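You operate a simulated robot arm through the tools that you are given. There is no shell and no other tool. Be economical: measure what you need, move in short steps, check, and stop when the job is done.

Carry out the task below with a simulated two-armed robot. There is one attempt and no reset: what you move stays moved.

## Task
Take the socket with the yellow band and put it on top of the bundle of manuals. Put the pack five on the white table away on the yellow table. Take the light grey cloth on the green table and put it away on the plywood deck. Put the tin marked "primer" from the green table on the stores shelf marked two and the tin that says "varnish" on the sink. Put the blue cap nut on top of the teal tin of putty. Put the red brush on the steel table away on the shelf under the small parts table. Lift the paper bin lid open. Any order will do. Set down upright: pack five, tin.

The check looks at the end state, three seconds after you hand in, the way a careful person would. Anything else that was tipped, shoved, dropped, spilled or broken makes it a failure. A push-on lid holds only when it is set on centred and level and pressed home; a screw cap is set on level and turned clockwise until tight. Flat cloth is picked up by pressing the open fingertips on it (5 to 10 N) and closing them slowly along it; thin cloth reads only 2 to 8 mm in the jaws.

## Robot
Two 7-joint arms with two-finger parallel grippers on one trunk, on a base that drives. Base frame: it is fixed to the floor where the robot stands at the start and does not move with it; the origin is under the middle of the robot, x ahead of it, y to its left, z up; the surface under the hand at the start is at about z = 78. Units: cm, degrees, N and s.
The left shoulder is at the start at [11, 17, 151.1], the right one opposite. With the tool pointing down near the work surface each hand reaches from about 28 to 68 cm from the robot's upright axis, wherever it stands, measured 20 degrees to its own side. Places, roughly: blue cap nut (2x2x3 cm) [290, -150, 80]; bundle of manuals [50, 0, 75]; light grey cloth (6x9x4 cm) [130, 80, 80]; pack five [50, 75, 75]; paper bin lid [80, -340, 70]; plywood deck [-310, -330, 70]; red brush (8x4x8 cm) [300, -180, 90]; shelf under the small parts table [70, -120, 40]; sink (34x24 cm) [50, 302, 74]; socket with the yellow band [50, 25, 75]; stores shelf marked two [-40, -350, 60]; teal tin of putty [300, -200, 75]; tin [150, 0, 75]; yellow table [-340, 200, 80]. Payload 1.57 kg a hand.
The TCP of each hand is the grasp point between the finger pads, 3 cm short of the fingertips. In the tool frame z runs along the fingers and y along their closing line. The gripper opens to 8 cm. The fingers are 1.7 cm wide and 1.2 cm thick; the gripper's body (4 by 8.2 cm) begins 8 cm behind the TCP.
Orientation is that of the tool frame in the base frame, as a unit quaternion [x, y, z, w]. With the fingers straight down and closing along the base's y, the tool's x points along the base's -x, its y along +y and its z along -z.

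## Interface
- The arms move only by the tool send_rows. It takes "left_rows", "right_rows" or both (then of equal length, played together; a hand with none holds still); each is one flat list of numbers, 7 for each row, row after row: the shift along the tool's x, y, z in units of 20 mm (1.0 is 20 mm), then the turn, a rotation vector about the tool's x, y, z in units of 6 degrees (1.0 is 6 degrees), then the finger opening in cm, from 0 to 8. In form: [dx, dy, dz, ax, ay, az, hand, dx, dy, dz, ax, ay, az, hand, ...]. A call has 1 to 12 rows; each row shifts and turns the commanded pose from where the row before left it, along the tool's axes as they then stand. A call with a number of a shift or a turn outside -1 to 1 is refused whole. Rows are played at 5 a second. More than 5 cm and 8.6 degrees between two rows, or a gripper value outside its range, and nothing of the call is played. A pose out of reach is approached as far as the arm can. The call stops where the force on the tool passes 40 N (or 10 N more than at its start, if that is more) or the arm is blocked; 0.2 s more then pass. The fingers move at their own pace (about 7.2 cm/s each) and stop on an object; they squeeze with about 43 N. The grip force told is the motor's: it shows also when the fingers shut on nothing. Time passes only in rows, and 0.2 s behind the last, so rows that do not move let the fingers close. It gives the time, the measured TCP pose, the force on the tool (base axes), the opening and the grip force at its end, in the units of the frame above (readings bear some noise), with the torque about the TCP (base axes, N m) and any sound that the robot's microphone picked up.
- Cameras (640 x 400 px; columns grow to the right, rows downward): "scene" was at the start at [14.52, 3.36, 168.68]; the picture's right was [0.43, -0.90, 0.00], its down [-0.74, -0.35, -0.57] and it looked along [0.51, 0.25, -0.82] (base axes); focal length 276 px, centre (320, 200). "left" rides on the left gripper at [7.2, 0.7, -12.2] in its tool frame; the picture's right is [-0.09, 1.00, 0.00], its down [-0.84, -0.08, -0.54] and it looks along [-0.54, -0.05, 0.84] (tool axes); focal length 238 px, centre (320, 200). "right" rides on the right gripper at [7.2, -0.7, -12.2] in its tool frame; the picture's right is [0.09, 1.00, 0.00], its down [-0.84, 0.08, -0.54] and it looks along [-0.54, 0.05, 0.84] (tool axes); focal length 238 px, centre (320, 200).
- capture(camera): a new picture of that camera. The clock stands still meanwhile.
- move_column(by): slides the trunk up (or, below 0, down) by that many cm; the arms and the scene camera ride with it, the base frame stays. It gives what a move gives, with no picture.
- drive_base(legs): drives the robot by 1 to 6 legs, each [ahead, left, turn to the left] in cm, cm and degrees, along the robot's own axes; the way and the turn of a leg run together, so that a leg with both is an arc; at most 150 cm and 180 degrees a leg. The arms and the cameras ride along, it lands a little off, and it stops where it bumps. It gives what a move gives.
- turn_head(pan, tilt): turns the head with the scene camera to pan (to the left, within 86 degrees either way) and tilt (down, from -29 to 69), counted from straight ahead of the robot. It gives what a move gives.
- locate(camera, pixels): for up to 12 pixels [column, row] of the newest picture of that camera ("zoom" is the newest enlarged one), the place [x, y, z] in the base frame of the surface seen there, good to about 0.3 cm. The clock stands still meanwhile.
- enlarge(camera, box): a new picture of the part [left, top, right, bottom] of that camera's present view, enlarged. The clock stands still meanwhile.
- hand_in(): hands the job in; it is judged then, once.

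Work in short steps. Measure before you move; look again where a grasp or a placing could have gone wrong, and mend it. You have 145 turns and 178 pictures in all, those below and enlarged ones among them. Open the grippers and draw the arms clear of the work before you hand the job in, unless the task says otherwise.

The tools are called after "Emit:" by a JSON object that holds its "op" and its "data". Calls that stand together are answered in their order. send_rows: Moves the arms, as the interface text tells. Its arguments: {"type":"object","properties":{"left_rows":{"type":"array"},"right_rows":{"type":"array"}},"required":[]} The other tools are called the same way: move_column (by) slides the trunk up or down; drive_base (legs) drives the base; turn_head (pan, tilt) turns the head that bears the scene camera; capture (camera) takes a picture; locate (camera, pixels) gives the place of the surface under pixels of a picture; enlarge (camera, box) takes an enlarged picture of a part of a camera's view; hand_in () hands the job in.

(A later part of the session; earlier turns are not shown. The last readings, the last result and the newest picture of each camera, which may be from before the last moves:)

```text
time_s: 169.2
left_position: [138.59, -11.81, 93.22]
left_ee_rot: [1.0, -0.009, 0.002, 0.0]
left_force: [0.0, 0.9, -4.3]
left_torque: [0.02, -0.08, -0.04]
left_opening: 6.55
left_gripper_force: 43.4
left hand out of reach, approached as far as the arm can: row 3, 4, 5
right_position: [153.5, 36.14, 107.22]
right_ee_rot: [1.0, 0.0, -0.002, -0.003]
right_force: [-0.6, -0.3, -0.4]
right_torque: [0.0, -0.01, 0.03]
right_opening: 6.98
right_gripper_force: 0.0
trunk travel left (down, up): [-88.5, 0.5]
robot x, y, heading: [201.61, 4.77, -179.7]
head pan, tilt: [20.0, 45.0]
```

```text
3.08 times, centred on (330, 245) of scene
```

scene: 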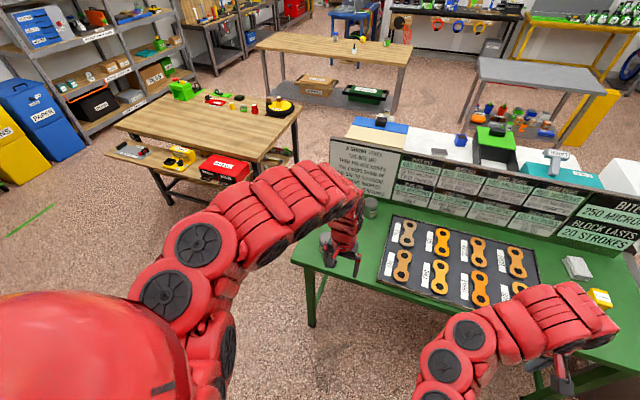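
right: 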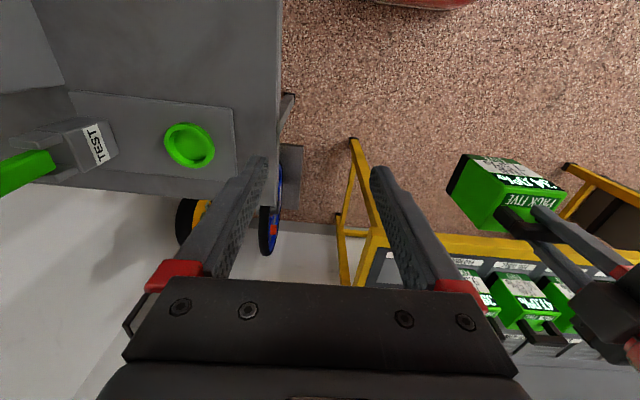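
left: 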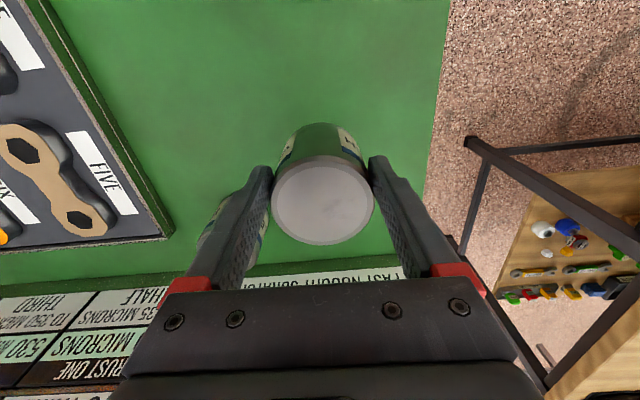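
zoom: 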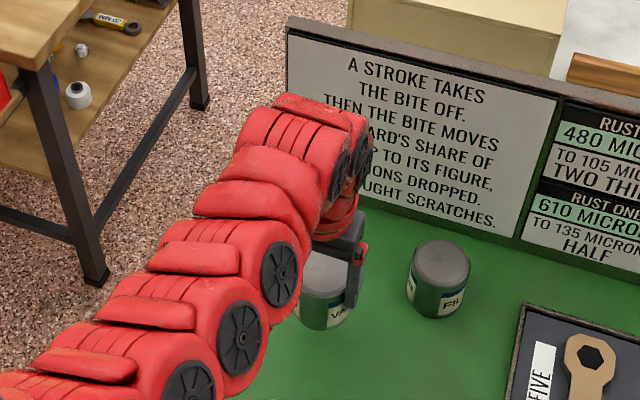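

Varnish tin is held. I raise it some, then drive back round to the sink and face north there.

Emit:
{"op": "send_rows", "data": {"left_rows": [0.5, 0, -1, 0, 0, 0, 4, 0.5, 0, -1, 0, 0, 0, 4, 0, 0, -1, 0, 0, 0, 4]}}

Emit:
{"op": "drive_base", "data": {"legs": [[-33, 0, 0], [0, -110, 0], [0, -115, 0], [100, 0, 0], [66, 22, 0], [0, 0, -90]]}}

Emit:
{"op": "turn_head", "data": {"pan": 10, "tilt": 40}}

Emit:
{"op": "capture", "data": {"camera": "scene"}}

```text
time_s: 170.0
left_position: [140.4, -11.88, 99.35]
left_ee_rot: [1.0, -0.01, 0.001, 0.0]
left_force: [0.2, 0.9, -2.9]
left_torque: [-0.02, -0.05, -0.03]
left_opening: 6.51
left_gripper_force: 42.9
right_position: [153.52, 36.12, 107.22]
right_ee_rot: [1.0, 0.001, -0.003, -0.002]
right_force: [-0.3, 0.9, 0.5]
right_torque: [0.01, -0.01, 0.0]
right_opening: 6.99
right_gripper_force: 0.0
trunk travel left (down, up): [-88.5, 0.5]
robot x, y, heading: [201.49, 4.78, -180.0]
head pan, tilt: [20.0, 45.0]
```

```text
time_s: 195.1
left_position: [51.21, 271.43, 99.4]
left_ee_rot: [-0.698, 0.716, -0.002, -0.001]
left_force: [-0.6, -0.4, -3.1]
left_torque: [-0.05, 0.03, 0.01]
left_opening: 6.38
left_gripper_force: 43.0
right_position: [99.28, 257.97, 107.33]
right_ee_rot: [-0.706, 0.708, 0.0, 0.004]
right_force: [-0.1, -0.1, 0.4]
right_torque: [-0.02, 0.0, 0.03]
right_opening: 7.02
right_gripper_force: 0.1
trunk travel left (down, up): [-88.5, 0.5]
robot x, y, heading: [67.33, 210.06, 89.6]
head pan, tilt: [20.0, 45.0]
```

```text
time_s: 195.8
left_position: [51.21, 271.38, 99.33]
left_ee_rot: [-0.698, 0.716, -0.002, -0.002]
left_force: [0.1, -0.6, -2.8]
left_torque: [-0.04, 0.0, 0.0]
left_opening: 6.35
left_gripper_force: 43.2
right_position: [99.14, 258.1, 107.23]
right_ee_rot: [-0.706, 0.708, 0.0, 0.003]
right_force: [-0.9, 0.4, -1.2]
right_torque: [-0.04, -0.03, 0.0]
right_opening: 7.0
right_gripper_force: 0.0
trunk travel left (down, up): [-88.5, 0.5]
robot x, y, heading: [67.2, 210.03, 89.6]
head pan, tilt: [10.0, 40.0]
```

```text
122 pictures are left
```

scene: 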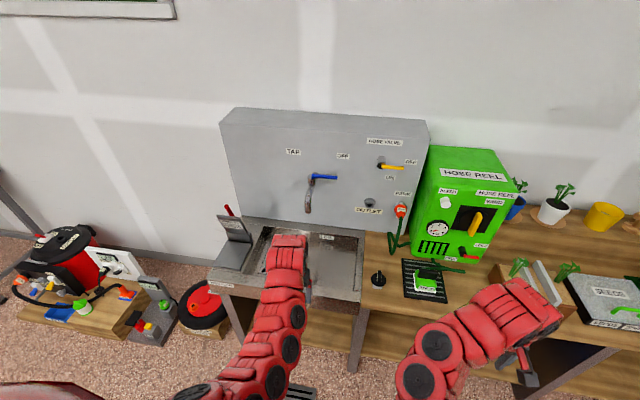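

The opening crept from 6.55 to 6.35; I check the tin in the left camera and the sink shape.

Emit:
{"op": "capture", "data": {"camera": "left"}}

Emit:
{"op": "locate", "data": {"camera": "scene", "pixels": [[360, 240], [350, 300], [335, 255], [255, 270], [270, 235], [330, 285], [235, 245], [375, 240], [325, 215], [340, 270]]}}

```text
121 pictures are left
```

left: 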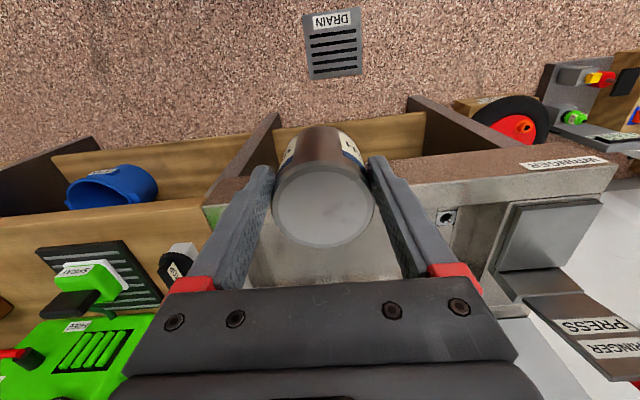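

```text
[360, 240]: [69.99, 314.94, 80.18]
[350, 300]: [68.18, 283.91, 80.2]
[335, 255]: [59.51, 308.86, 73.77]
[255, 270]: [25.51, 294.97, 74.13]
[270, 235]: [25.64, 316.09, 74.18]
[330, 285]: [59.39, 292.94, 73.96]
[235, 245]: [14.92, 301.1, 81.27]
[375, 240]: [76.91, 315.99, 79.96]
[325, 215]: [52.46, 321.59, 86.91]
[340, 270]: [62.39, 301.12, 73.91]
```

Tin is fine. Basin: x≈26–62, y≈291–316, floor z 74, rim 80. I check the tap spout's position.

Emit:
{"op": "locate", "data": {"camera": "scene", "pixels": [[308, 208], [310, 190], [307, 212], [330, 176], [228, 212]]}}

Emit:
{"op": "drive_base", "data": {"legs": [[28, 6, 0]]}}

Emit:
{"op": "capture", "data": {"camera": "left"}}

```text
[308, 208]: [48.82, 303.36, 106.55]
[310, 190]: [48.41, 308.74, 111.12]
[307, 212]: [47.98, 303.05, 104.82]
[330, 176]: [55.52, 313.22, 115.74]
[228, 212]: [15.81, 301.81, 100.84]
```

```text
time_s: 197.8
left_position: [45.5, 298.85, 99.37]
left_ee_rot: [-0.696, 0.718, -0.001, -0.001]
left_force: [0.5, -0.4, -2.6]
left_torque: [-0.05, -0.02, -0.01]
left_opening: 6.34
left_gripper_force: 42.9
right_position: [93.4, 285.39, 107.22]
right_ee_rot: [-0.704, 0.71, 0.0, 0.003]
right_force: [-0.1, 0.1, -1.0]
right_torque: [-0.04, -0.01, -0.02]
right_opening: 7.03
right_gripper_force: 0.1
trunk travel left (down, up): [-88.5, 0.5]
robot x, y, heading: [61.16, 237.35, 89.5]
head pan, tilt: [10.0, 40.0]
```

```text
120 pictures are left
```

left: 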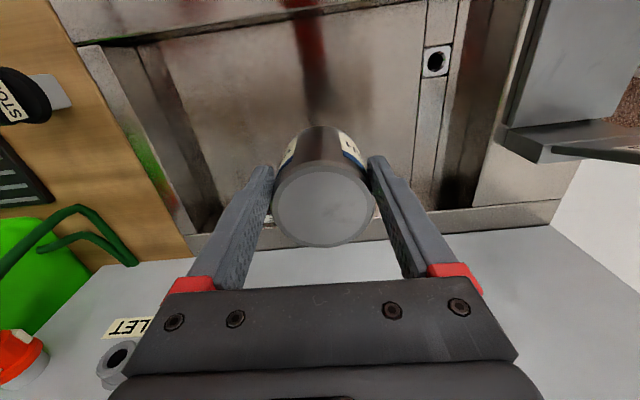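

The spout tip is at [48.4, 303, 105], so I stay clear of it: locate the basin floor extents in this view.

Emit:
{"op": "locate", "data": {"camera": "left", "pixels": [[350, 40], [350, 60], [300, 100], [400, 100], [410, 150], [437, 62], [180, 120], [200, 200], [400, 40], [450, 150]]}}

```text
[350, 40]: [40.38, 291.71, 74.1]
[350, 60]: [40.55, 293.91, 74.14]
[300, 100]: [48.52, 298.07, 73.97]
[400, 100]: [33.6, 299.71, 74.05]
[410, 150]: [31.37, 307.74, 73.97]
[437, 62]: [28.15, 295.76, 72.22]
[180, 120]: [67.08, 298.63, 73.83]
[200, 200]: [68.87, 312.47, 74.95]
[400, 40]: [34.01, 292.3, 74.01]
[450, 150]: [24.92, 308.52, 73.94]
```

Basin floor is y 290–313, x 25–67. I aim at [38, 297]: drive left 7 and ahead 4, then pull the hand back and lower it.

Emit:
{"op": "send_rows", "data": {"left_rows": [0.9, 0, 0, 0, 0, 0, 4, 0.9, 0, 0, 0, 0, 0, 4, 0.9, 0, 0, 0, 0, 0, 4]}}

Emit:
{"op": "drive_base", "data": {"legs": [[4, 7, 0]]}}

Emit:
{"op": "send_rows", "data": {"left_rows": [0, 0, 1, 0, 0, 0, 4, 0, 0, 1, 0, 0, 0, 4, 0, 0, 1, 0, 0, 0, 4, 0, 0, 1, 0, 0, 0, 4, 0, 0, 1, 0, 0, 0, 4, 0, 0, 1, 0, 0, 0, 4]}}

Emit:
{"op": "capture", "data": {"camera": "left"}}

Emit:
{"op": "capture", "data": {"camera": "scene"}}

```text
time_s: 198.6
left_position: [45.36, 293.41, 99.33]
left_ee_rot: [-0.697, 0.717, -0.002, -0.001]
left_force: [-0.6, 0.1, -3.0]
left_torque: [-0.06, 0.03, 0.02]
left_opening: 6.36
left_gripper_force: 43.3
right_position: [93.28, 285.43, 107.28]
right_ee_rot: [-0.704, 0.71, 0.0, 0.004]
right_force: [0.2, 0.6, 0.3]
right_torque: [0.01, 0.03, -0.01]
right_opening: 7.0
right_gripper_force: 0.1
trunk travel left (down, up): [-88.5, 0.5]
robot x, y, heading: [61.47, 237.73, 89.7]
head pan, tilt: [10.0, 40.0]
```

```text
time_s: 199.6
left_position: [38.79, 297.38, 99.4]
left_ee_rot: [-0.697, 0.717, 0.0, -0.002]
left_force: [0.8, 0.3, -3.0]
left_torque: [-0.03, 0.04, -0.01]
left_opening: 6.33
left_gripper_force: 43.0
right_position: [86.54, 289.44, 107.26]
right_ee_rot: [-0.705, 0.709, 0.001, 0.003]
right_force: [-0.3, 0.6, -0.9]
right_torque: [0.03, 0.02, 0.0]
right_opening: 7.02
right_gripper_force: 0.0
trunk travel left (down, up): [-88.5, 0.5]
robot x, y, heading: [54.58, 241.79, 89.8]
head pan, tilt: [10.0, 40.0]
```

```text
time_s: 201.0
left_position: [38.41, 297.55, 87.37]
left_ee_rot: [-0.697, 0.717, -0.002, -0.002]
left_force: [0.4, -0.6, -3.5]
left_torque: [-0.04, 0.0, 0.01]
left_opening: 6.32
left_gripper_force: 42.9
right_position: [86.51, 289.55, 107.3]
right_ee_rot: [-0.705, 0.709, -0.001, 0.004]
right_force: [0.7, 0.0, 0.0]
right_torque: [0.01, -0.01, 0.02]
right_opening: 7.0
right_gripper_force: 0.0
trunk travel left (down, up): [-88.5, 0.5]
robot x, y, heading: [54.44, 241.49, 89.6]
head pan, tilt: [10.0, 40.0]
```

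```text
119 pictures are left
```

left: 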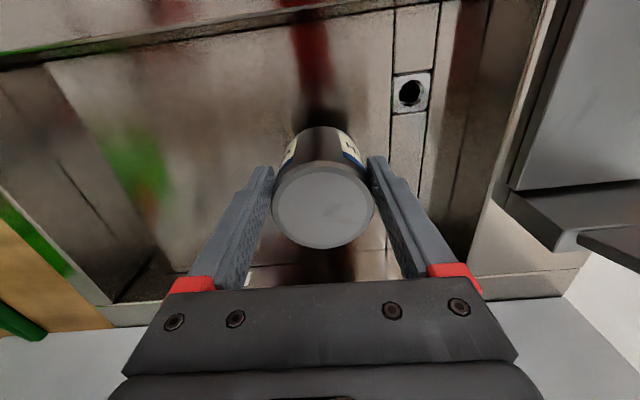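

```text
118 pictures are left
```

scene: 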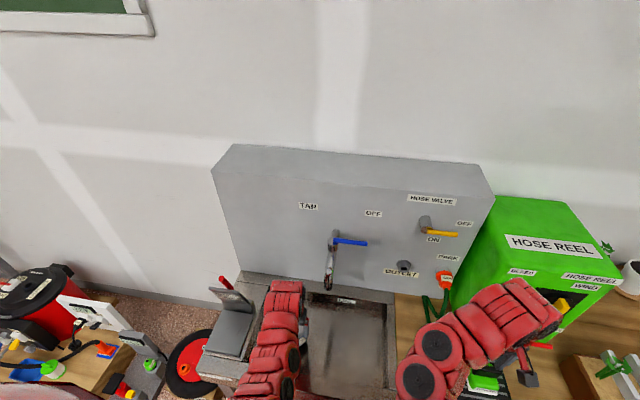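

Clear of the spout. I lower the last 5 cm carefully.

Emit:
{"op": "send_rows", "data": {"left_rows": [0, 0, 0.8, 0, 0, 0, 4, 0, 0, 0.8, 0, 0, 0, 4, 0, 0, 0.3, 0, 0, 0, 4, 0, 0, 0.15, 0, 0, 0, 4, 0, 0, 0, 0, 0, 0, 4]}}

```text
time_s: 202.2
left_position: [38.43, 297.24, 83.34]
left_ee_rot: [-0.696, 0.718, -0.002, -0.002]
left_force: [0.4, -0.3, -3.5]
left_torque: [-0.08, 0.01, 0.0]
left_opening: 6.32
left_gripper_force: 42.9
right_position: [86.42, 289.4, 107.44]
right_ee_rot: [-0.705, 0.71, 0.0, 0.004]
right_force: [-0.2, -0.2, -0.4]
right_torque: [0.02, 0.0, 0.0]
right_opening: 6.99
right_gripper_force: 0.1
trunk travel left (down, up): [-88.5, 0.5]
robot x, y, heading: [54.93, 242.19, 89.6]
head pan, tilt: [10.0, 40.0]
```

Emit:
{"op": "send_rows", "data": {"left_rows": [0, 0, 0.12, 0, 0, 0, 4, 0, 0, 0.12, 0, 0, 0, 4, 0, 0, 0.12, 0, 0, 0, 4, 0, 0, 0.12, 0, 0, 0, 4, 0, 0, 0, 0, 0, 0, 4]}}

```text
time_s: 203.4
left_position: [38.7, 297.29, 82.28]
left_ee_rot: [-0.697, 0.717, -0.001, -0.001]
left_force: [-0.1, 0.5, -0.4]
left_torque: [0.09, 0.04, 0.0]
left_opening: 6.34
left_gripper_force: 43.0
right_position: [86.49, 289.4, 107.31]
right_ee_rot: [-0.704, 0.71, 0.0, 0.004]
right_force: [0.7, -0.6, 0.8]
right_torque: [0.02, 0.01, 0.02]
right_opening: 7.02
right_gripper_force: 0.1
trunk travel left (down, up): [-88.5, 0.5]
robot x, y, heading: [54.84, 241.59, 89.5]
head pan, tilt: [10.0, 40.0]
```

Weight has just gone off the hand: the tin stands. I press a touch, open and rise.

Emit:
{"op": "send_rows", "data": {"left_rows": [0, 0, 0.06, 0, 0, 0, 4, 0, 0, 0, 0, 0, 0, 7, 0, 0, 0, 0, 0, 0, 8, 0, 0, 0, 0, 0, 0, 8, 0, 0, -0.5, 0, 0, 0, 8, 0, 0, -1, 0, 0, 0, 8, 0, 0, -1, 0, 0, 0, 8, 0, 0, -1, 0, 0, 0, 8, 0, 0, -1, 0, 0, 0, 8, 0, 0, -1, 0, 0, 0, 8, 0, 0, -1, 0, 0, 0, 8, 0, 0, -1, 0, 0, 0, 8]}}

Emit:
{"op": "capture", "data": {"camera": "left"}}

```text
time_s: 206.0
left_position: [38.68, 297.34, 97.19]
left_ee_rot: [-0.697, 0.717, -0.002, -0.002]
left_force: [-1.0, -0.2, 0.2]
left_torque: [0.01, 0.05, -0.02]
left_opening: 8.01
left_gripper_force: 0.1
right_position: [86.58, 289.5, 107.25]
right_ee_rot: [-0.705, 0.71, 0.0, 0.003]
right_force: [0.2, -0.7, -0.5]
right_torque: [0.0, 0.02, 0.01]
right_opening: 7.02
right_gripper_force: 0.1
trunk travel left (down, up): [-88.5, 0.5]
robot x, y, heading: [54.93, 241.64, 89.4]
head pan, tilt: [10.0, 40.0]
```

```text
117 pictures are left
```

left: 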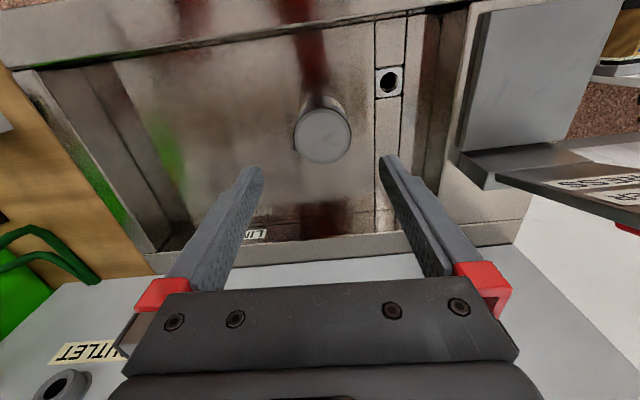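

Varnish stands in the sink. Now back to the green table for cloth and primer.

Emit:
{"op": "drive_base", "data": {"legs": [[-32, -14, 0], [0, 0, 90], [-66, -20, 0], [-100, 0, 0], [0, 110, 0], [0, 55, 0]]}}

Emit:
{"op": "turn_head", "data": {"pan": -5, "tilt": 45}}

Emit:
{"op": "capture", "data": {"camera": "scene"}}

```text
time_s: 228.2
left_position: [176.26, 48.14, 97.12]
left_ee_rot: [1.0, -0.013, 0.003, 0.001]
left_force: [-0.9, 0.0, -0.8]
left_torque: [-0.05, 0.0, 0.03]
left_opening: 8.01
left_gripper_force: 0.0
right_position: [184.13, 96.01, 107.17]
right_ee_rot: [1.0, -0.002, -0.003, -0.003]
right_force: [0.3, 0.7, 1.1]
right_torque: [0.05, 0.01, 0.02]
right_opening: 7.0
right_gripper_force: 0.0
trunk travel left (down, up): [-88.5, 0.5]
robot x, y, heading: [231.64, 64.34, 179.6]
head pan, tilt: [10.0, 40.0]
```

```text
time_s: 229.0
left_position: [176.41, 47.89, 97.13]
left_ee_rot: [1.0, -0.013, 0.002, 0.0]
left_force: [-0.5, 0.5, 0.2]
left_torque: [0.01, 0.02, 0.02]
left_opening: 8.0
left_gripper_force: 0.0
right_position: [184.11, 95.9, 107.24]
right_ee_rot: [1.0, -0.001, -0.003, -0.003]
right_force: [-0.2, -0.1, 0.2]
right_torque: [0.01, 0.01, 0.01]
right_opening: 7.02
right_gripper_force: 0.2
trunk travel left (down, up): [-88.5, 0.5]
robot x, y, heading: [231.93, 64.17, 179.4]
head pan, tilt: [-5.0, 45.0]
```

```text
116 pictures are left
```

scene: 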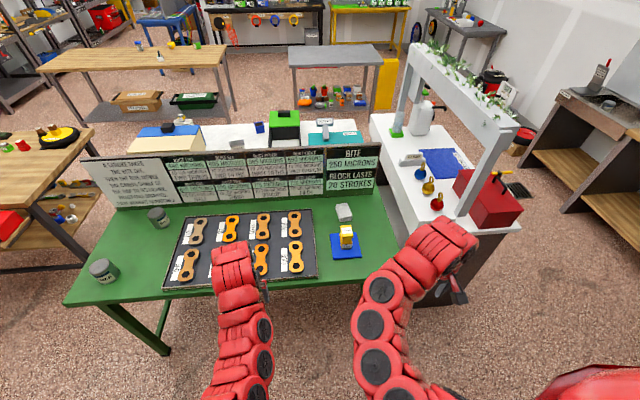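

The cloth block is at (344,212), with the yellow block in front at (346,237). I enlarge and locate it.

Emit:
{"op": "enlarge", "data": {"camera": "scene", "box": [300, 180, 400, 270]}}

Emit:
{"op": "locate", "data": {"camera": "zoom", "pixels": [[230, 190], [340, 175], [350, 235], [260, 265], [285, 215], [310, 250], [355, 300], [300, 320], [310, 385]]}}

Emit:
{"op": "enlarge", "data": {"camera": "scene", "box": [60, 190, 200, 290]}}

```text
4.44 times, centred on (350, 225) of scene
```

zoom: 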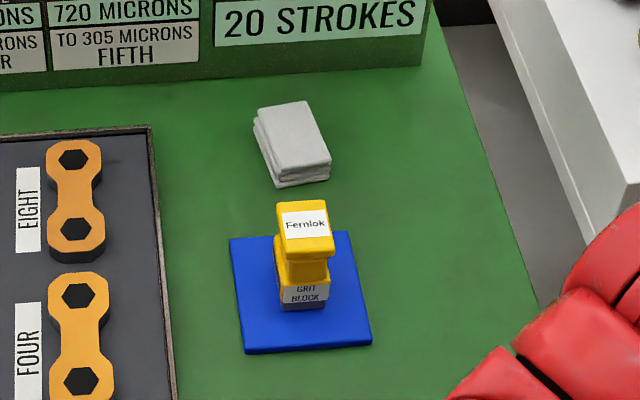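

```text
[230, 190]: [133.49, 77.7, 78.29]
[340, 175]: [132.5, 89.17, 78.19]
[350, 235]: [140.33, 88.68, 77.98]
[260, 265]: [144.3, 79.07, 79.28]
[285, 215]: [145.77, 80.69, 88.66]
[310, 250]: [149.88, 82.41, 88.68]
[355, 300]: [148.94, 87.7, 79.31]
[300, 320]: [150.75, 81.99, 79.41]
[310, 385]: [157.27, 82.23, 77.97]
```

```text
4.00 times, centred on (130, 240) of scene
```

zoom: 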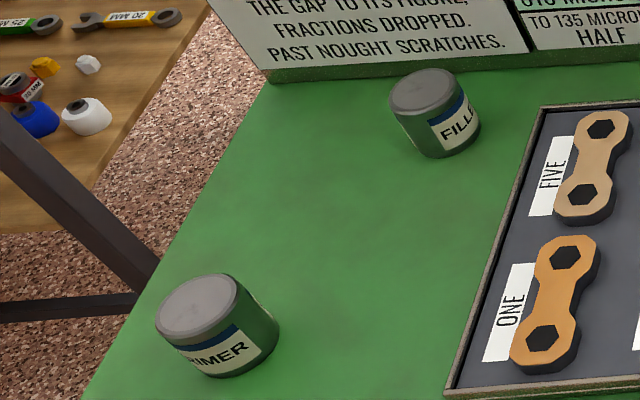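

Primer label confirmed. I locate the cloth's corners.

Emit:
{"op": "locate", "data": {"camera": "scene", "pixels": [[337, 205], [347, 203], [351, 214], [341, 218], [344, 211], [345, 220], [353, 217]]}}

Emit:
{"op": "send_rows", "data": {"right_rows": [0, 1, 0.5, 0, 0, 0, 8, 0, 1, 0.5, 0, 0, 0, 8, 0, 1, 0.5, 0, 0, 0, 8, 0, 1, 0.5, 0, 0, 0, 8, 0, 0.7, 0.5, 0, 0, 0, 8]}}

Emit:
{"op": "drive_base", "data": {"legs": [[45, 0, 0]]}}

Emit:
{"op": "capture", "data": {"camera": "right"}}

```text
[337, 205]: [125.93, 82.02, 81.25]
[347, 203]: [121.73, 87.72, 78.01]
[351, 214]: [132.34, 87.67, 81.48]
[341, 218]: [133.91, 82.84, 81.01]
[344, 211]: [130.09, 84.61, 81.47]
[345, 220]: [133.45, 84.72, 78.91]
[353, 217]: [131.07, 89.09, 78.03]
```

```text
time_s: 230.2
left_position: [176.21, 48.08, 97.16]
left_ee_rot: [1.0, -0.013, 0.002, 0.0]
left_force: [0.5, 0.3, -0.2]
left_torque: [0.01, 0.0, 0.03]
left_opening: 8.0
left_gripper_force: 0.1
right_position: [184.03, 86.53, 102.31]
right_ee_rot: [1.0, -0.002, -0.003, -0.003]
right_force: [-0.5, 0.8, -0.3]
right_torque: [0.03, -0.05, -0.01]
right_opening: 8.0
right_gripper_force: 0.0
trunk travel left (down, up): [-88.5, 0.5]
robot x, y, heading: [231.58, 64.4, 179.6]
head pan, tilt: [-5.0, 45.0]
```

```text
time_s: 232.9
left_position: [131.66, 48.41, 97.17]
left_ee_rot: [1.0, -0.014, 0.003, -0.001]
left_force: [-0.2, 0.4, -0.1]
left_torque: [0.01, 0.01, 0.01]
left_opening: 7.99
left_gripper_force: 0.0
right_position: [139.64, 86.87, 102.25]
right_ee_rot: [1.0, -0.002, -0.003, -0.003]
right_force: [0.0, -0.7, -0.4]
right_torque: [-0.02, -0.01, 0.0]
right_opening: 7.98
right_gripper_force: 0.0
trunk travel left (down, up): [-88.5, 0.5]
robot x, y, heading: [187.34, 64.91, 179.3]
head pan, tilt: [-5.0, 45.0]
```

```text
113 pictures are left
```

right: 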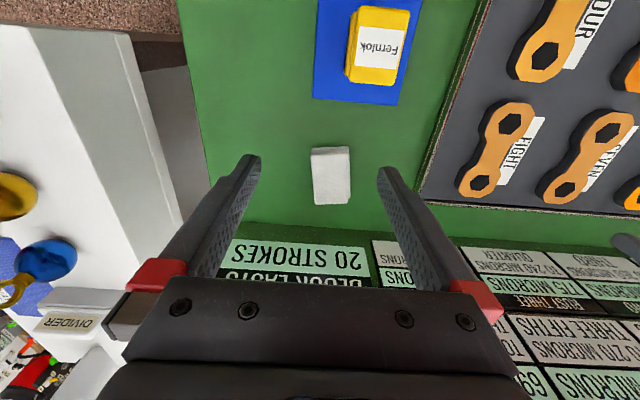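

Cloth at right (331,176). I locate it and the board behind.

Emit:
{"op": "locate", "data": {"camera": "right", "pixels": [[331, 175], [313, 155], [348, 152], [350, 198], [316, 203], [331, 195], [331, 235], [300, 260], [331, 145]]}}

```text
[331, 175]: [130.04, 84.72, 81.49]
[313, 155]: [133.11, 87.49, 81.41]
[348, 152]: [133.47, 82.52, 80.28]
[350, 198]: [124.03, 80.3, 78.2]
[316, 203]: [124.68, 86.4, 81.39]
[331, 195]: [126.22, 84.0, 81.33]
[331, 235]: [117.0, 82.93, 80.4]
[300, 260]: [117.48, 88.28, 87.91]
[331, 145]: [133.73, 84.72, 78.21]
```

Cloth centre ≈[129.3, 84.5], 5.4 wide, yaw ~7°. I move over it and down to z≈91.

Emit:
{"op": "send_rows", "data": {"right_rows": [-0.9, 0.2, 0.8, 0, 0, -0.6, 8, -0.9, 0.2, 0.8, 0, 0, -0.6, 8, -0.9, 0.2, 0.8, 0, 0, 0, 8, -0.9, 0.2, 0.8, 0, 0, 0, 8, -0.9, 0.2, 0.8, 0, 0, 0, 8, -0.67, 0.2, 0.8, 0, 0, 0, 8, 0, 0, 0.8, 0, 0, 0, 8]}}

Emit:
{"op": "capture", "data": {"camera": "right"}}

```text
time_s: 234.5
left_position: [131.66, 48.53, 97.12]
left_ee_rot: [1.0, -0.014, 0.003, 0.0]
left_force: [-1.1, 0.1, 0.8]
left_torque: [-0.01, -0.04, -0.03]
left_opening: 8.02
left_gripper_force: 0.0
right_position: [129.57, 83.72, 91.12]
right_ee_rot: [0.998, 0.06, -0.002, -0.003]
right_force: [0.1, 0.1, 0.2]
right_torque: [0.01, -0.02, 0.02]
right_opening: 7.99
right_gripper_force: 0.2
trunk travel left (down, up): [-88.5, 0.5]
robot x, y, heading: [187.09, 64.41, 179.5]
head pan, tilt: [-5.0, 45.0]
```

```text
112 pictures are left
```

right: 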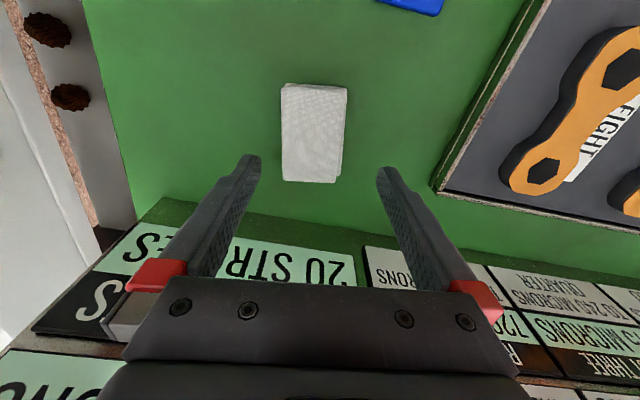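

Aligned. I descend so the fingertips are just above the table and close on the block.

Emit:
{"op": "send_rows", "data": {"right_rows": [0, 0, 1, 0, 0, 0, 8, 0, 0, 1, 0, 0, 0, 8, 0, 0, 1, 0, 0, 0, 8, 0, 0, 1, 0, 0, 0, 8, 0, 0, 0.8, 0, 0, 0, 8, 0, 0, 0, 0, 0, 0, 6, 0, 0, 0, 0, 0, 0, 4, 0, 0, 0, 0, 0, 0, 3, 0, 0, 0, 0, 0, 0, 2, 0, 0, 0, 0, 0, 0, 2]}}

Emit:
{"op": "capture", "data": {"camera": "right"}}

```text
time_s: 236.7
left_position: [131.66, 48.48, 97.11]
left_ee_rot: [1.0, -0.013, 0.003, 0.0]
left_force: [-0.2, 0.2, -0.7]
left_torque: [0.03, -0.01, 0.03]
left_opening: 8.02
left_gripper_force: 0.0
right_position: [129.34, 83.7, 81.41]
right_ee_rot: [0.998, 0.061, -0.003, -0.002]
right_force: [-1.0, -0.1, 0.0]
right_torque: [-0.02, 0.0, 0.03]
right_opening: 5.91
right_gripper_force: 42.6
trunk travel left (down, up): [-88.5, 0.5]
robot x, y, heading: [187.44, 64.52, 179.8]
head pan, tilt: [-5.0, 45.0]
```

```text
111 pictures are left
```

right: 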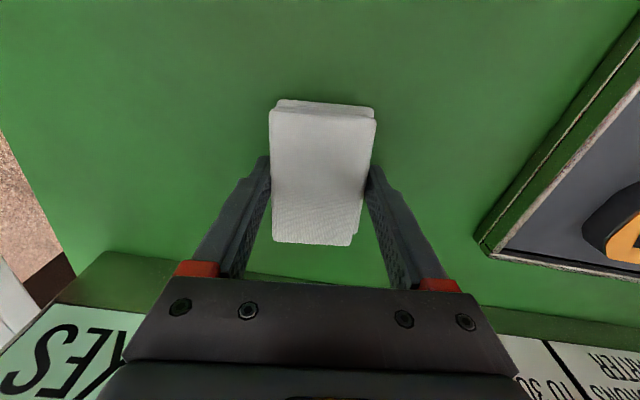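

Gripped (5.91). I lift, then shift the base so the left hand is over the primer tin.

Emit:
{"op": "send_rows", "data": {"right_rows": [0, 0, -0.5, 0, 0, 0, 2, 0, 0, -1, 0, 0, 0, 2, 0, 0, -1, 0, 0, 0, 2, 0, 0, -1, 0, 0, 0, 2, 0, 0, -1, 0, 0, 0, 2, 0, 0, -1, 0, 0, 0, 2, 0, 0, -1, 0, 0, 0, 2, 0, 0, -1, 0, 0, 0, 2, 0, 0, -1, 0, 0, 0, 2]}}

Emit:
{"op": "capture", "data": {"camera": "right"}}

Emit:
{"op": "drive_base", "data": {"legs": [[-21, 0, 0], [0, 60, 0]]}}

Emit:
{"op": "capture", "data": {"camera": "left"}}

```text
time_s: 238.7
left_position: [131.72, 48.35, 97.19]
left_ee_rot: [1.0, -0.015, 0.003, 0.0]
left_force: [-0.5, -0.4, 0.6]
left_torque: [0.0, -0.01, -0.02]
left_opening: 8.04
left_gripper_force: 0.0
right_position: [129.4, 83.57, 98.53]
right_ee_rot: [0.998, 0.061, -0.002, -0.004]
right_force: [0.1, -0.4, -0.9]
right_torque: [0.01, 0.03, -0.01]
right_opening: 5.88
right_gripper_force: 43.0
trunk travel left (down, up): [-88.5, 0.5]
robot x, y, heading: [187.19, 64.67, 179.5]
head pan, tilt: [-5.0, 45.0]
```

```text
110 pictures are left
```

right: 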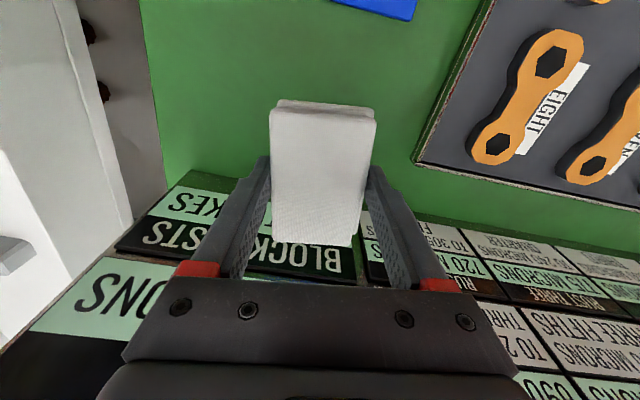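

```text
time_s: 243.3
left_position: [152.72, -11.87, 97.23]
left_ee_rot: [1.0, -0.008, 0.003, 0.0]
left_force: [0.1, -0.9, 0.2]
left_torque: [-0.02, -0.02, 0.02]
left_opening: 7.98
left_gripper_force: 0.0
right_position: [150.12, 23.31, 98.41]
right_ee_rot: [0.998, 0.065, -0.001, -0.002]
right_force: [0.2, -0.7, -0.7]
right_torque: [0.01, 0.0, 0.03]
right_opening: 5.87
right_gripper_force: 42.9
trunk travel left (down, up): [-88.5, 0.5]
robot x, y, heading: [207.86, 4.85, -179.6]
head pan, tilt: [-5.0, 45.0]
```

```text
109 pictures are left
```

left: 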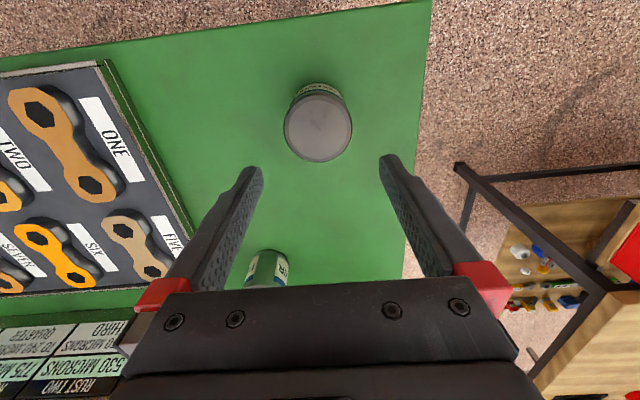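

The primer is almost centred at (318,124). I locate its top.

Emit:
{"op": "locate", "data": {"camera": "left", "pixels": [[318, 125], [287, 123], [350, 123], [318, 158], [318, 96]]}}

```text
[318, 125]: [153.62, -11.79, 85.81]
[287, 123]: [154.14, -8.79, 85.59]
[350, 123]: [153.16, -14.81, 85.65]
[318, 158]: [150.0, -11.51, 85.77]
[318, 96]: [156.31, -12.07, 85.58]
```

Centre [153.2, -11.8]. I descend to z≈83, grip, and lift.

Emit:
{"op": "send_rows", "data": {"left_rows": [0.25, 0, 1, 0, 0, 0, 8, 0, 0, 1, 0, 0, 0, 8, 0, 0, 1, 0, 0, 0, 8, 0, 0, 1, 0, 0, 0, 8, 0, 0, 1, 0, 0, 0, 8, 0, 0, 1, 0, 0, 0, 8, 0, 0, 1, 0, 0, 0, 8, 0, 0, 0.1, 0, 0, 0, 8, 0, 0, 0, 0, 0, 0, 4, 0, 0, 0, 0, 0, 0, 4, 0, 0, 0, 0, 0, 0, 4, 0, 0, -0.5, 0, 0, 0, 4]}}

Emit:
{"op": "send_rows", "data": {"left_rows": [0, 0, -1, 0, 0, 0, 4, 0, 0, -1, 0, 0, 0, 4, 0, 0, -1, 0, 0, 0, 4, 0, 0, -1, 0, 0, 0, 4, 0, 0, -1, 0, 0, 0, 4, 0, 0, -1, 0, 0, 0, 4]}}

Emit:
{"op": "capture", "data": {"camera": "left"}}

```text
time_s: 245.9
left_position: [153.31, -12.13, 83.89]
left_ee_rot: [1.0, -0.009, 0.003, 0.0]
left_force: [0.6, -0.9, -4.5]
left_torque: [-0.01, 0.0, 0.0]
left_opening: 6.9
left_gripper_force: 42.6
right_position: [150.09, 23.26, 98.46]
right_ee_rot: [0.998, 0.066, -0.001, -0.002]
right_force: [0.1, -0.3, 0.0]
right_torque: [-0.04, 0.0, 0.01]
right_opening: 5.86
right_gripper_force: 42.9
trunk travel left (down, up): [-88.5, 0.5]
robot x, y, heading: [208.42, 4.72, -179.7]
head pan, tilt: [-5.0, 45.0]
```

```text
time_s: 247.3
left_position: [153.28, -11.87, 96.11]
left_ee_rot: [1.0, -0.009, 0.002, -0.001]
left_force: [0.0, -1.4, -3.7]
left_torque: [0.03, -0.01, -0.03]
left_opening: 6.91
left_gripper_force: 43.4
right_position: [150.22, 23.23, 98.65]
right_ee_rot: [0.998, 0.065, -0.002, -0.003]
right_force: [0.0, 0.6, -0.1]
right_torque: [-0.04, 0.04, 0.01]
right_opening: 5.89
right_gripper_force: 43.8
trunk travel left (down, up): [-88.5, 0.5]
robot x, y, heading: [208.31, 4.84, -179.9]
head pan, tilt: [-5.0, 45.0]
```

```text
108 pictures are left
```

left: 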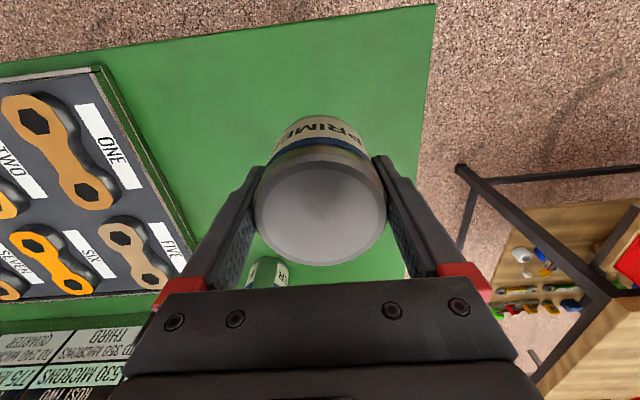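

Primer held. Next I drive south down the aisle, face south, and go west along y≈-235 toward the stores shelves.

Emit:
{"op": "drive_base", "data": {"legs": [[-12, 0, 0], [0, 100, 0], [0, 0, 90], [130, 0, 0]]}}

Emit:
{"op": "turn_head", "data": {"pan": -35, "tilt": 25}}

Emit:
{"op": "capture", "data": {"camera": "scene"}}

```text
time_s: 263.1
left_position: [229.26, -277.67, 95.99]
left_ee_rot: [0.734, 0.679, 0.002, -0.001]
left_force: [0.9, -0.1, -2.8]
left_torque: [0.03, -0.02, 0.02]
left_opening: 6.84
left_gripper_force: 43.2
right_position: [193.95, -278.59, 98.43]
right_ee_rot: [0.682, 0.731, -0.003, -0.001]
right_force: [0.7, 0.1, 0.2]
right_torque: [0.0, 0.01, 0.02]
right_opening: 5.88
right_gripper_force: 42.8
trunk travel left (down, up): [-88.5, 0.5]
robot x, y, heading: [215.55, -221.42, -93.1]
head pan, tilt: [-5.0, 45.0]
```

```text
time_s: 264.0
left_position: [229.25, -277.49, 95.98]
left_ee_rot: [0.734, 0.679, 0.002, -0.003]
left_force: [0.3, 0.2, -3.5]
left_torque: [0.0, -0.02, -0.03]
left_opening: 6.84
left_gripper_force: 43.1
right_position: [193.89, -278.65, 98.45]
right_ee_rot: [0.682, 0.731, -0.003, -0.001]
right_force: [0.1, 0.2, -0.1]
right_torque: [-0.03, -0.01, -0.02]
right_opening: 5.89
right_gripper_force: 43.2
trunk travel left (down, up): [-88.5, 0.5]
robot x, y, heading: [215.82, -221.67, -93.0]
head pan, tilt: [-35.0, 25.0]
```

```text
107 pictures are left
```

scene: 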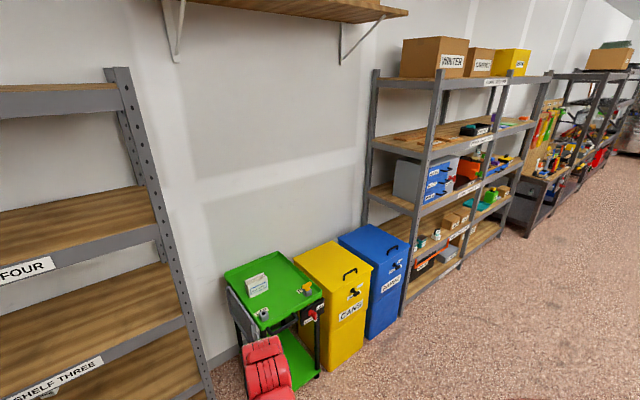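

The blue PAPER bin and the stores shelf are seen. I continue west, facing the stores shelf.

Emit:
{"op": "drive_base", "data": {"legs": [[0, -130, 3], [0, -115, 0]]}}

Emit:
{"op": "turn_head", "data": {"pan": 0, "tilt": 35}}

Emit:
{"op": "capture", "data": {"camera": "scene"}}

```text
time_s: 275.9
left_position: [-11.58, -271.34, 96.09]
left_ee_rot: [0.724, 0.69, 0.002, -0.002]
left_force: [-0.1, 0.2, -3.6]
left_torque: [0.01, 0.0, 0.02]
left_opening: 6.81
left_gripper_force: 43.2
right_position: [-47.01, -273.39, 98.53]
right_ee_rot: [0.672, 0.741, -0.004, 0.0]
right_force: [-0.7, -0.2, -0.9]
right_torque: [-0.01, 0.02, 0.04]
right_opening: 5.9
right_gripper_force: 42.8
trunk travel left (down, up): [-88.5, 0.5]
robot x, y, heading: [-26.85, -216.08, -91.6]
head pan, tilt: [-35.0, 25.0]
```

```text
time_s: 276.9
left_position: [-11.64, -271.37, 96.04]
left_ee_rot: [0.724, 0.69, 0.002, -0.002]
left_force: [-0.2, 0.0, -2.3]
left_torque: [0.03, 0.01, -0.01]
left_opening: 6.81
left_gripper_force: 43.0
right_position: [-46.86, -273.46, 98.47]
right_ee_rot: [0.672, 0.741, -0.003, -0.001]
right_force: [0.2, 0.1, -1.0]
right_torque: [0.01, -0.02, 0.01]
right_opening: 5.9
right_gripper_force: 43.1
trunk travel left (down, up): [-88.5, 0.5]
robot x, y, heading: [-26.45, -215.82, -91.7]
head pan, tilt: [0.0, 35.0]
```

```text
106 pictures are left
```

scene: 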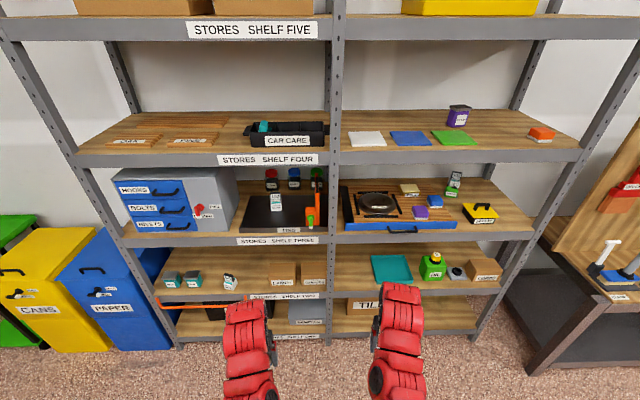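

Shelf two's label is at (278,297). I enlarge and locate shelf two and the one above.

Emit:
{"op": "enlarge", "data": {"camera": "scene", "box": [120, 180, 540, 340]}}

Emit:
{"op": "locate", "data": {"camera": "scene", "pixels": [[250, 297], [230, 262], [240, 290], [260, 270], [350, 280], [250, 236], [340, 233], [172, 278], [228, 283], [192, 280], [290, 270], [180, 305]]}}

```text
1.52 times, centred on (330, 260) of scene
```

zoom: 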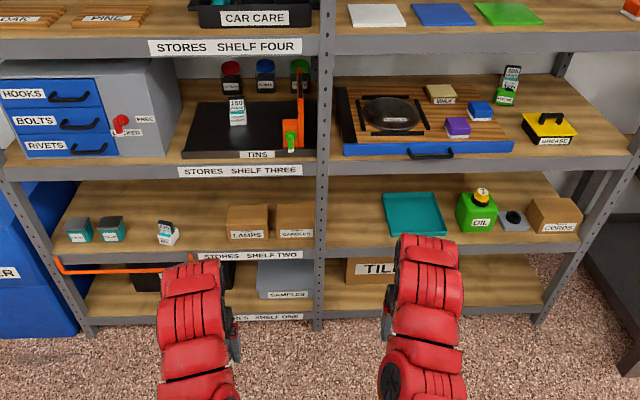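

```text
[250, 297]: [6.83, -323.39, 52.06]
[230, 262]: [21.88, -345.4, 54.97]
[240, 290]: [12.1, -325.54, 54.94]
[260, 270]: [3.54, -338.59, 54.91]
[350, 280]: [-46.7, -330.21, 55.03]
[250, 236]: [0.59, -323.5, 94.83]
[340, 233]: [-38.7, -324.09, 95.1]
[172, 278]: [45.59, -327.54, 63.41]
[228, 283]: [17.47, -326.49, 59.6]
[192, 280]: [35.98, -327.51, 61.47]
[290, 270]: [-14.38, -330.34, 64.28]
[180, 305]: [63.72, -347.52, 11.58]
```

Shelf two (z 55, front y -323.5, headroom ~37 cm) needs a pitched hand. I'll regrasp the tin with a pitched hand on the wooden table's south end; I turn to it.

Emit:
{"op": "drive_base", "data": {"legs": [[12, 0, 0], [0, 0, -90], [0, 0, -91], [0, 80, 0]]}}

Emit:
{"op": "turn_head", "data": {"pan": 0, "tilt": 45}}

Emit:
{"op": "capture", "data": {"camera": "scene"}}

```text
time_s: 289.8
left_position: [-119.97, -166.94, 96.13]
left_ee_rot: [-0.679, 0.735, -0.002, -0.001]
left_force: [-0.7, 0.1, -3.2]
left_torque: [0.0, -0.03, 0.0]
left_opening: 6.77
left_gripper_force: 43.2
right_position: [-84.65, -166.09, 98.5]
right_ee_rot: [0.731, -0.682, 0.001, -0.003]
right_force: [0.4, 0.1, 0.0]
right_torque: [0.0, -0.02, 0.0]
right_opening: 5.85
right_gripper_force: 43.0
trunk travel left (down, up): [-88.5, 0.5]
robot x, y, heading: [-106.59, -222.99, 86.9]
head pan, tilt: [0.0, 35.0]
```

```text
time_s: 290.5
left_position: [-120.16, -167.01, 95.99]
left_ee_rot: [-0.678, 0.735, -0.002, -0.001]
left_force: [-0.6, -0.2, -3.3]
left_torque: [0.01, 0.02, 0.01]
left_opening: 6.77
left_gripper_force: 43.3
right_position: [-84.65, -166.02, 98.5]
right_ee_rot: [0.731, -0.682, 0.001, -0.004]
right_force: [-1.0, 0.7, -1.1]
right_torque: [-0.03, 0.02, -0.02]
right_opening: 5.88
right_gripper_force: 43.1
trunk travel left (down, up): [-88.5, 0.5]
robot x, y, heading: [-106.67, -222.82, 86.8]
head pan, tilt: [0.0, 45.0]
```

```text
104 pictures are left
```

scene: 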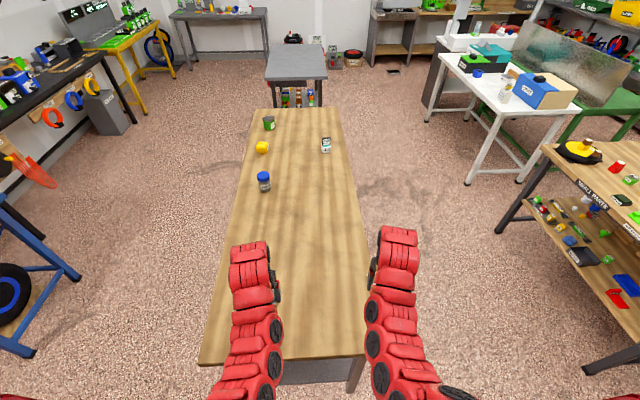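

The table's south half is empty under the left hand. I check its height and the free spot.

Emit:
{"op": "locate", "data": {"camera": "scene", "pixels": [[300, 300], [285, 355], [340, 355], [230, 340], [310, 220], [264, 182], [205, 360]]}}

Emit:
{"op": "send_rows", "data": {"left_rows": [0, 0, 1, 0, 0, 0, 4, 0, 0, 1, 0, 0, 0, 4, 0, 0, 1, 0, 0, 0, 4, 0, 0, 1, 0, 0, 0, 4, 0, 0, 1, 0, 0, 0, 4, 0, 0, 1, 0, 0, 0, 4, 0, 0, 0.2, 0, 0, 0, 4, 0, 0, 0, 0, 0, 0, 4]}}

```text
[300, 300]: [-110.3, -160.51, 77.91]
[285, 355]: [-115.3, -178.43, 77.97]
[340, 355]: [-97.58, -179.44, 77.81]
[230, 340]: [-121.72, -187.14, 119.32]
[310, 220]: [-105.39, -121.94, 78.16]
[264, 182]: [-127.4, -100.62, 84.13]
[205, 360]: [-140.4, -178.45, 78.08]
```

```text
time_s: 292.3
left_position: [-120.12, -167.01, 83.9]
left_ee_rot: [-0.679, 0.734, 0.0, 0.0]
left_force: [-0.8, 3.5, 18.3]
left_torque: [-0.38, 0.03, -0.03]
left_opening: 6.76
left_gripper_force: 42.4
right_position: [-84.61, -166.15, 98.52]
right_ee_rot: [0.731, -0.682, 0.0, -0.004]
right_force: [0.5, -0.1, 0.1]
right_torque: [0.03, 0.0, 0.04]
right_opening: 5.88
right_gripper_force: 42.7
trunk travel left (down, up): [-88.5, 0.5]
robot x, y, heading: [-106.58, -223.05, 86.8]
head pan, tilt: [0.0, 45.0]
```

Contact at z 83.9 (the tin slipped ~1 cm). I open, lower 1.8 cm, and pitch the hand 60° about the tin.

Emit:
{"op": "send_rows", "data": {"left_rows": [0, 0, 0, 0, 0, 0, 8, 0, 0, 0, 0, 0, 0, 8, 0, 0, 0.45, 0, 0, 0, 8, 0, 0, 0.45, 0, 0, 0, 8, 0, 0, 0, 0, -1, 0, 8, 0, 0, 0, 0, -1, 0, 8, 0, 0, 0, 0, -1, 0, 8]}}

Emit:
{"op": "capture", "data": {"camera": "left"}}

```text
time_s: 293.9
left_position: [-120.08, -167.04, 81.9]
left_ee_rot: [-0.671, 0.725, 0.105, 0.114]
left_force: [0.3, 0.1, 0.4]
left_torque: [-0.01, 0.02, 0.03]
left_opening: 8.0
left_gripper_force: 0.0
right_position: [-84.63, -166.1, 98.62]
right_ee_rot: [0.731, -0.682, 0.0, -0.003]
right_force: [0.6, 0.3, -0.4]
right_torque: [-0.01, 0.01, 0.01]
right_opening: 5.88
right_gripper_force: 42.8
trunk travel left (down, up): [-88.5, 0.5]
robot x, y, heading: [-106.37, -223.06, 86.8]
head pan, tilt: [0.0, 45.0]
```

```text
103 pictures are left
```

left: 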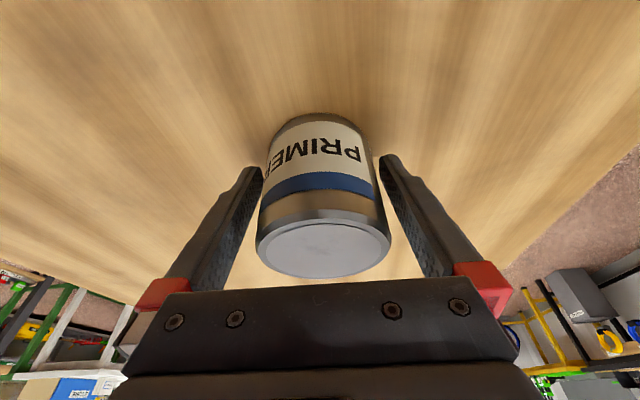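

Pitching the right way. Seven more steps to 60°.

Emit:
{"op": "send_rows", "data": {"left_rows": [0, 0, 0, 0, -1, 0, 8, 0, 0, 0, 0, -1, 0, 8, 0, 0, 0, 0, -1, 0, 8, 0, 0, 0, 0, -1, 0, 8, 0, 0, 0, 0, -1, 0, 8, 0, 0, 0, 0, -1, 0, 8, 0, 0, 0, 0, -1, 0, 8]}}

Emit:
{"op": "capture", "data": {"camera": "left"}}

Emit:
{"op": "capture", "data": {"camera": "scene"}}

```text
time_s: 295.5
left_position: [-120.19, -167.06, 81.79]
left_ee_rot: [-0.588, 0.637, 0.338, 0.367]
left_force: [0.5, 0.2, 0.7]
left_torque: [0.01, 0.01, 0.0]
left_opening: 7.98
left_gripper_force: 0.0
right_position: [-84.66, -166.01, 98.46]
right_ee_rot: [0.731, -0.683, 0.001, -0.004]
right_force: [-0.4, -0.8, -0.4]
right_torque: [-0.04, 0.01, -0.04]
right_opening: 5.86
right_gripper_force: 43.1
trunk travel left (down, up): [-88.5, 0.5]
robot x, y, heading: [-106.59, -222.65, 86.7]
head pan, tilt: [0.0, 45.0]
```

```text
102 pictures are left
```

left: 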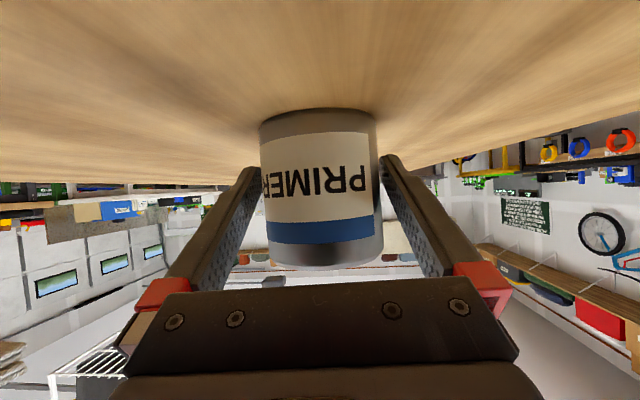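

```text
101 pictures are left
```

scene: 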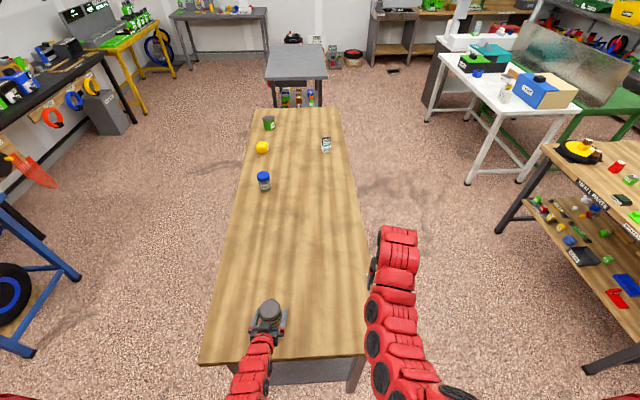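

The pitch works. I close on the tin and lift it 8 cm.

Emit:
{"op": "send_rows", "data": {"left_rows": [0, 0, 0, 0, 0, 0, 4, 0, 0, 0, 0, 0, 0, 4, 0, 0, 0, 0, 0, 0, 4, -0.43, 0, -0.25, 0, 0, 0, 4, -0.43, 0, -0.25, 0, 0, 0, 4]}}

```text
time_s: 296.7
left_position: [-120.14, -167.09, 83.81]
left_ee_rot: [-0.589, 0.637, 0.337, 0.366]
left_force: [0.3, 0.1, -2.5]
left_torque: [0.0, 0.01, 0.0]
left_opening: 6.77
left_gripper_force: 43.2
right_position: [-84.73, -165.95, 98.51]
right_ee_rot: [0.732, -0.682, 0.001, -0.003]
right_force: [0.6, -0.1, -0.5]
right_torque: [0.03, 0.01, -0.04]
right_opening: 5.89
right_gripper_force: 43.7
trunk travel left (down, up): [-88.5, 0.5]
robot x, y, heading: [-106.49, -223.03, 86.7]
head pan, tilt: [0.0, 45.0]
```

Lifted; with this pitch, up is (-0.87,0,-0.5) in the tool frame. I raise further, turn round via the east to face the shelf again.

Emit:
{"op": "send_rows", "data": {"left_rows": [-0.866, 0, -0.5, 0, 0, 0, 4, -0.866, 0, -0.5, 0, 0, 0, 4, -0.866, 0, -0.5, 0, 0, 0, 4, -0.866, 0, -0.5, 0, 0, 0, 4]}}

Emit:
{"op": "drive_base", "data": {"legs": [[-12, 0, 0], [0, 0, -90], [0, 0, -88], [0, 46, 0]]}}

Emit:
{"op": "turn_head", "data": {"pan": 0, "tilt": 45}}

Emit:
{"op": "capture", "data": {"camera": "scene"}}

```text
time_s: 297.7
left_position: [-119.82, -166.9, 92.09]
left_ee_rot: [-0.588, 0.637, 0.337, 0.367]
left_force: [0.3, -0.2, -3.2]
left_torque: [-0.03, -0.01, 0.03]
left_opening: 6.76
left_gripper_force: 43.1
right_position: [-84.55, -166.01, 98.53]
right_ee_rot: [0.731, -0.682, 0.001, -0.003]
right_force: [0.1, 0.2, -0.9]
right_torque: [0.01, -0.02, -0.02]
right_opening: 5.86
right_gripper_force: 43.2
trunk travel left (down, up): [-88.5, 0.5]
robot x, y, heading: [-106.51, -222.93, 86.6]
head pan, tilt: [0.0, 45.0]
```

```text
time_s: 308.9
left_position: [-45.1, -291.2, 92.01]
left_ee_rot: [0.625, 0.602, -0.359, 0.344]
left_force: [-0.2, -0.4, -2.8]
left_torque: [-0.01, 0.01, 0.02]
left_opening: 6.74
left_gripper_force: 42.4
right_position: [-80.2, -293.46, 98.47]
right_ee_rot: [0.668, 0.744, -0.004, 0.0]
right_force: [-0.3, 0.5, -0.8]
right_torque: [-0.02, -0.02, 0.01]
right_opening: 5.89
right_gripper_force: 42.8
trunk travel left (down, up): [-88.5, 0.5]
robot x, y, heading: [-60.37, -235.71, -90.7]
head pan, tilt: [0.0, 45.0]
```

```text
time_s: 309.5
left_position: [-44.96, -291.17, 91.95]
left_ee_rot: [0.625, 0.602, -0.359, 0.344]
left_force: [-0.1, 1.0, -3.9]
left_torque: [0.06, 0.0, -0.07]
left_opening: 6.73
left_gripper_force: 42.2
right_position: [-80.27, -293.56, 98.52]
right_ee_rot: [0.667, 0.745, -0.004, -0.002]
right_force: [0.8, 0.8, -0.4]
right_torque: [0.01, -0.02, 0.01]
right_opening: 5.87
right_gripper_force: 42.9
trunk travel left (down, up): [-88.5, 0.5]
robot x, y, heading: [-60.84, -235.81, -91.0]
head pan, tilt: [0.0, 45.0]
```

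```text
100 pictures are left
```

scene: 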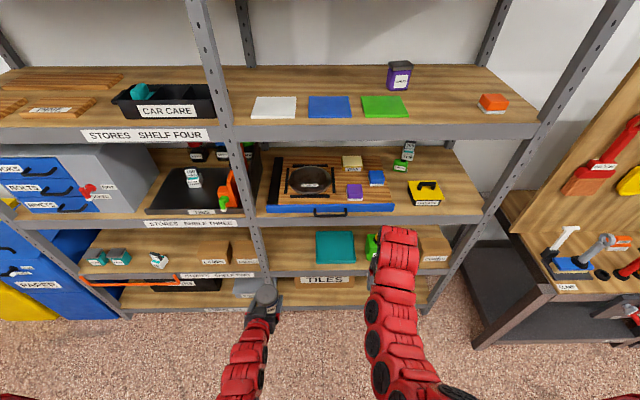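

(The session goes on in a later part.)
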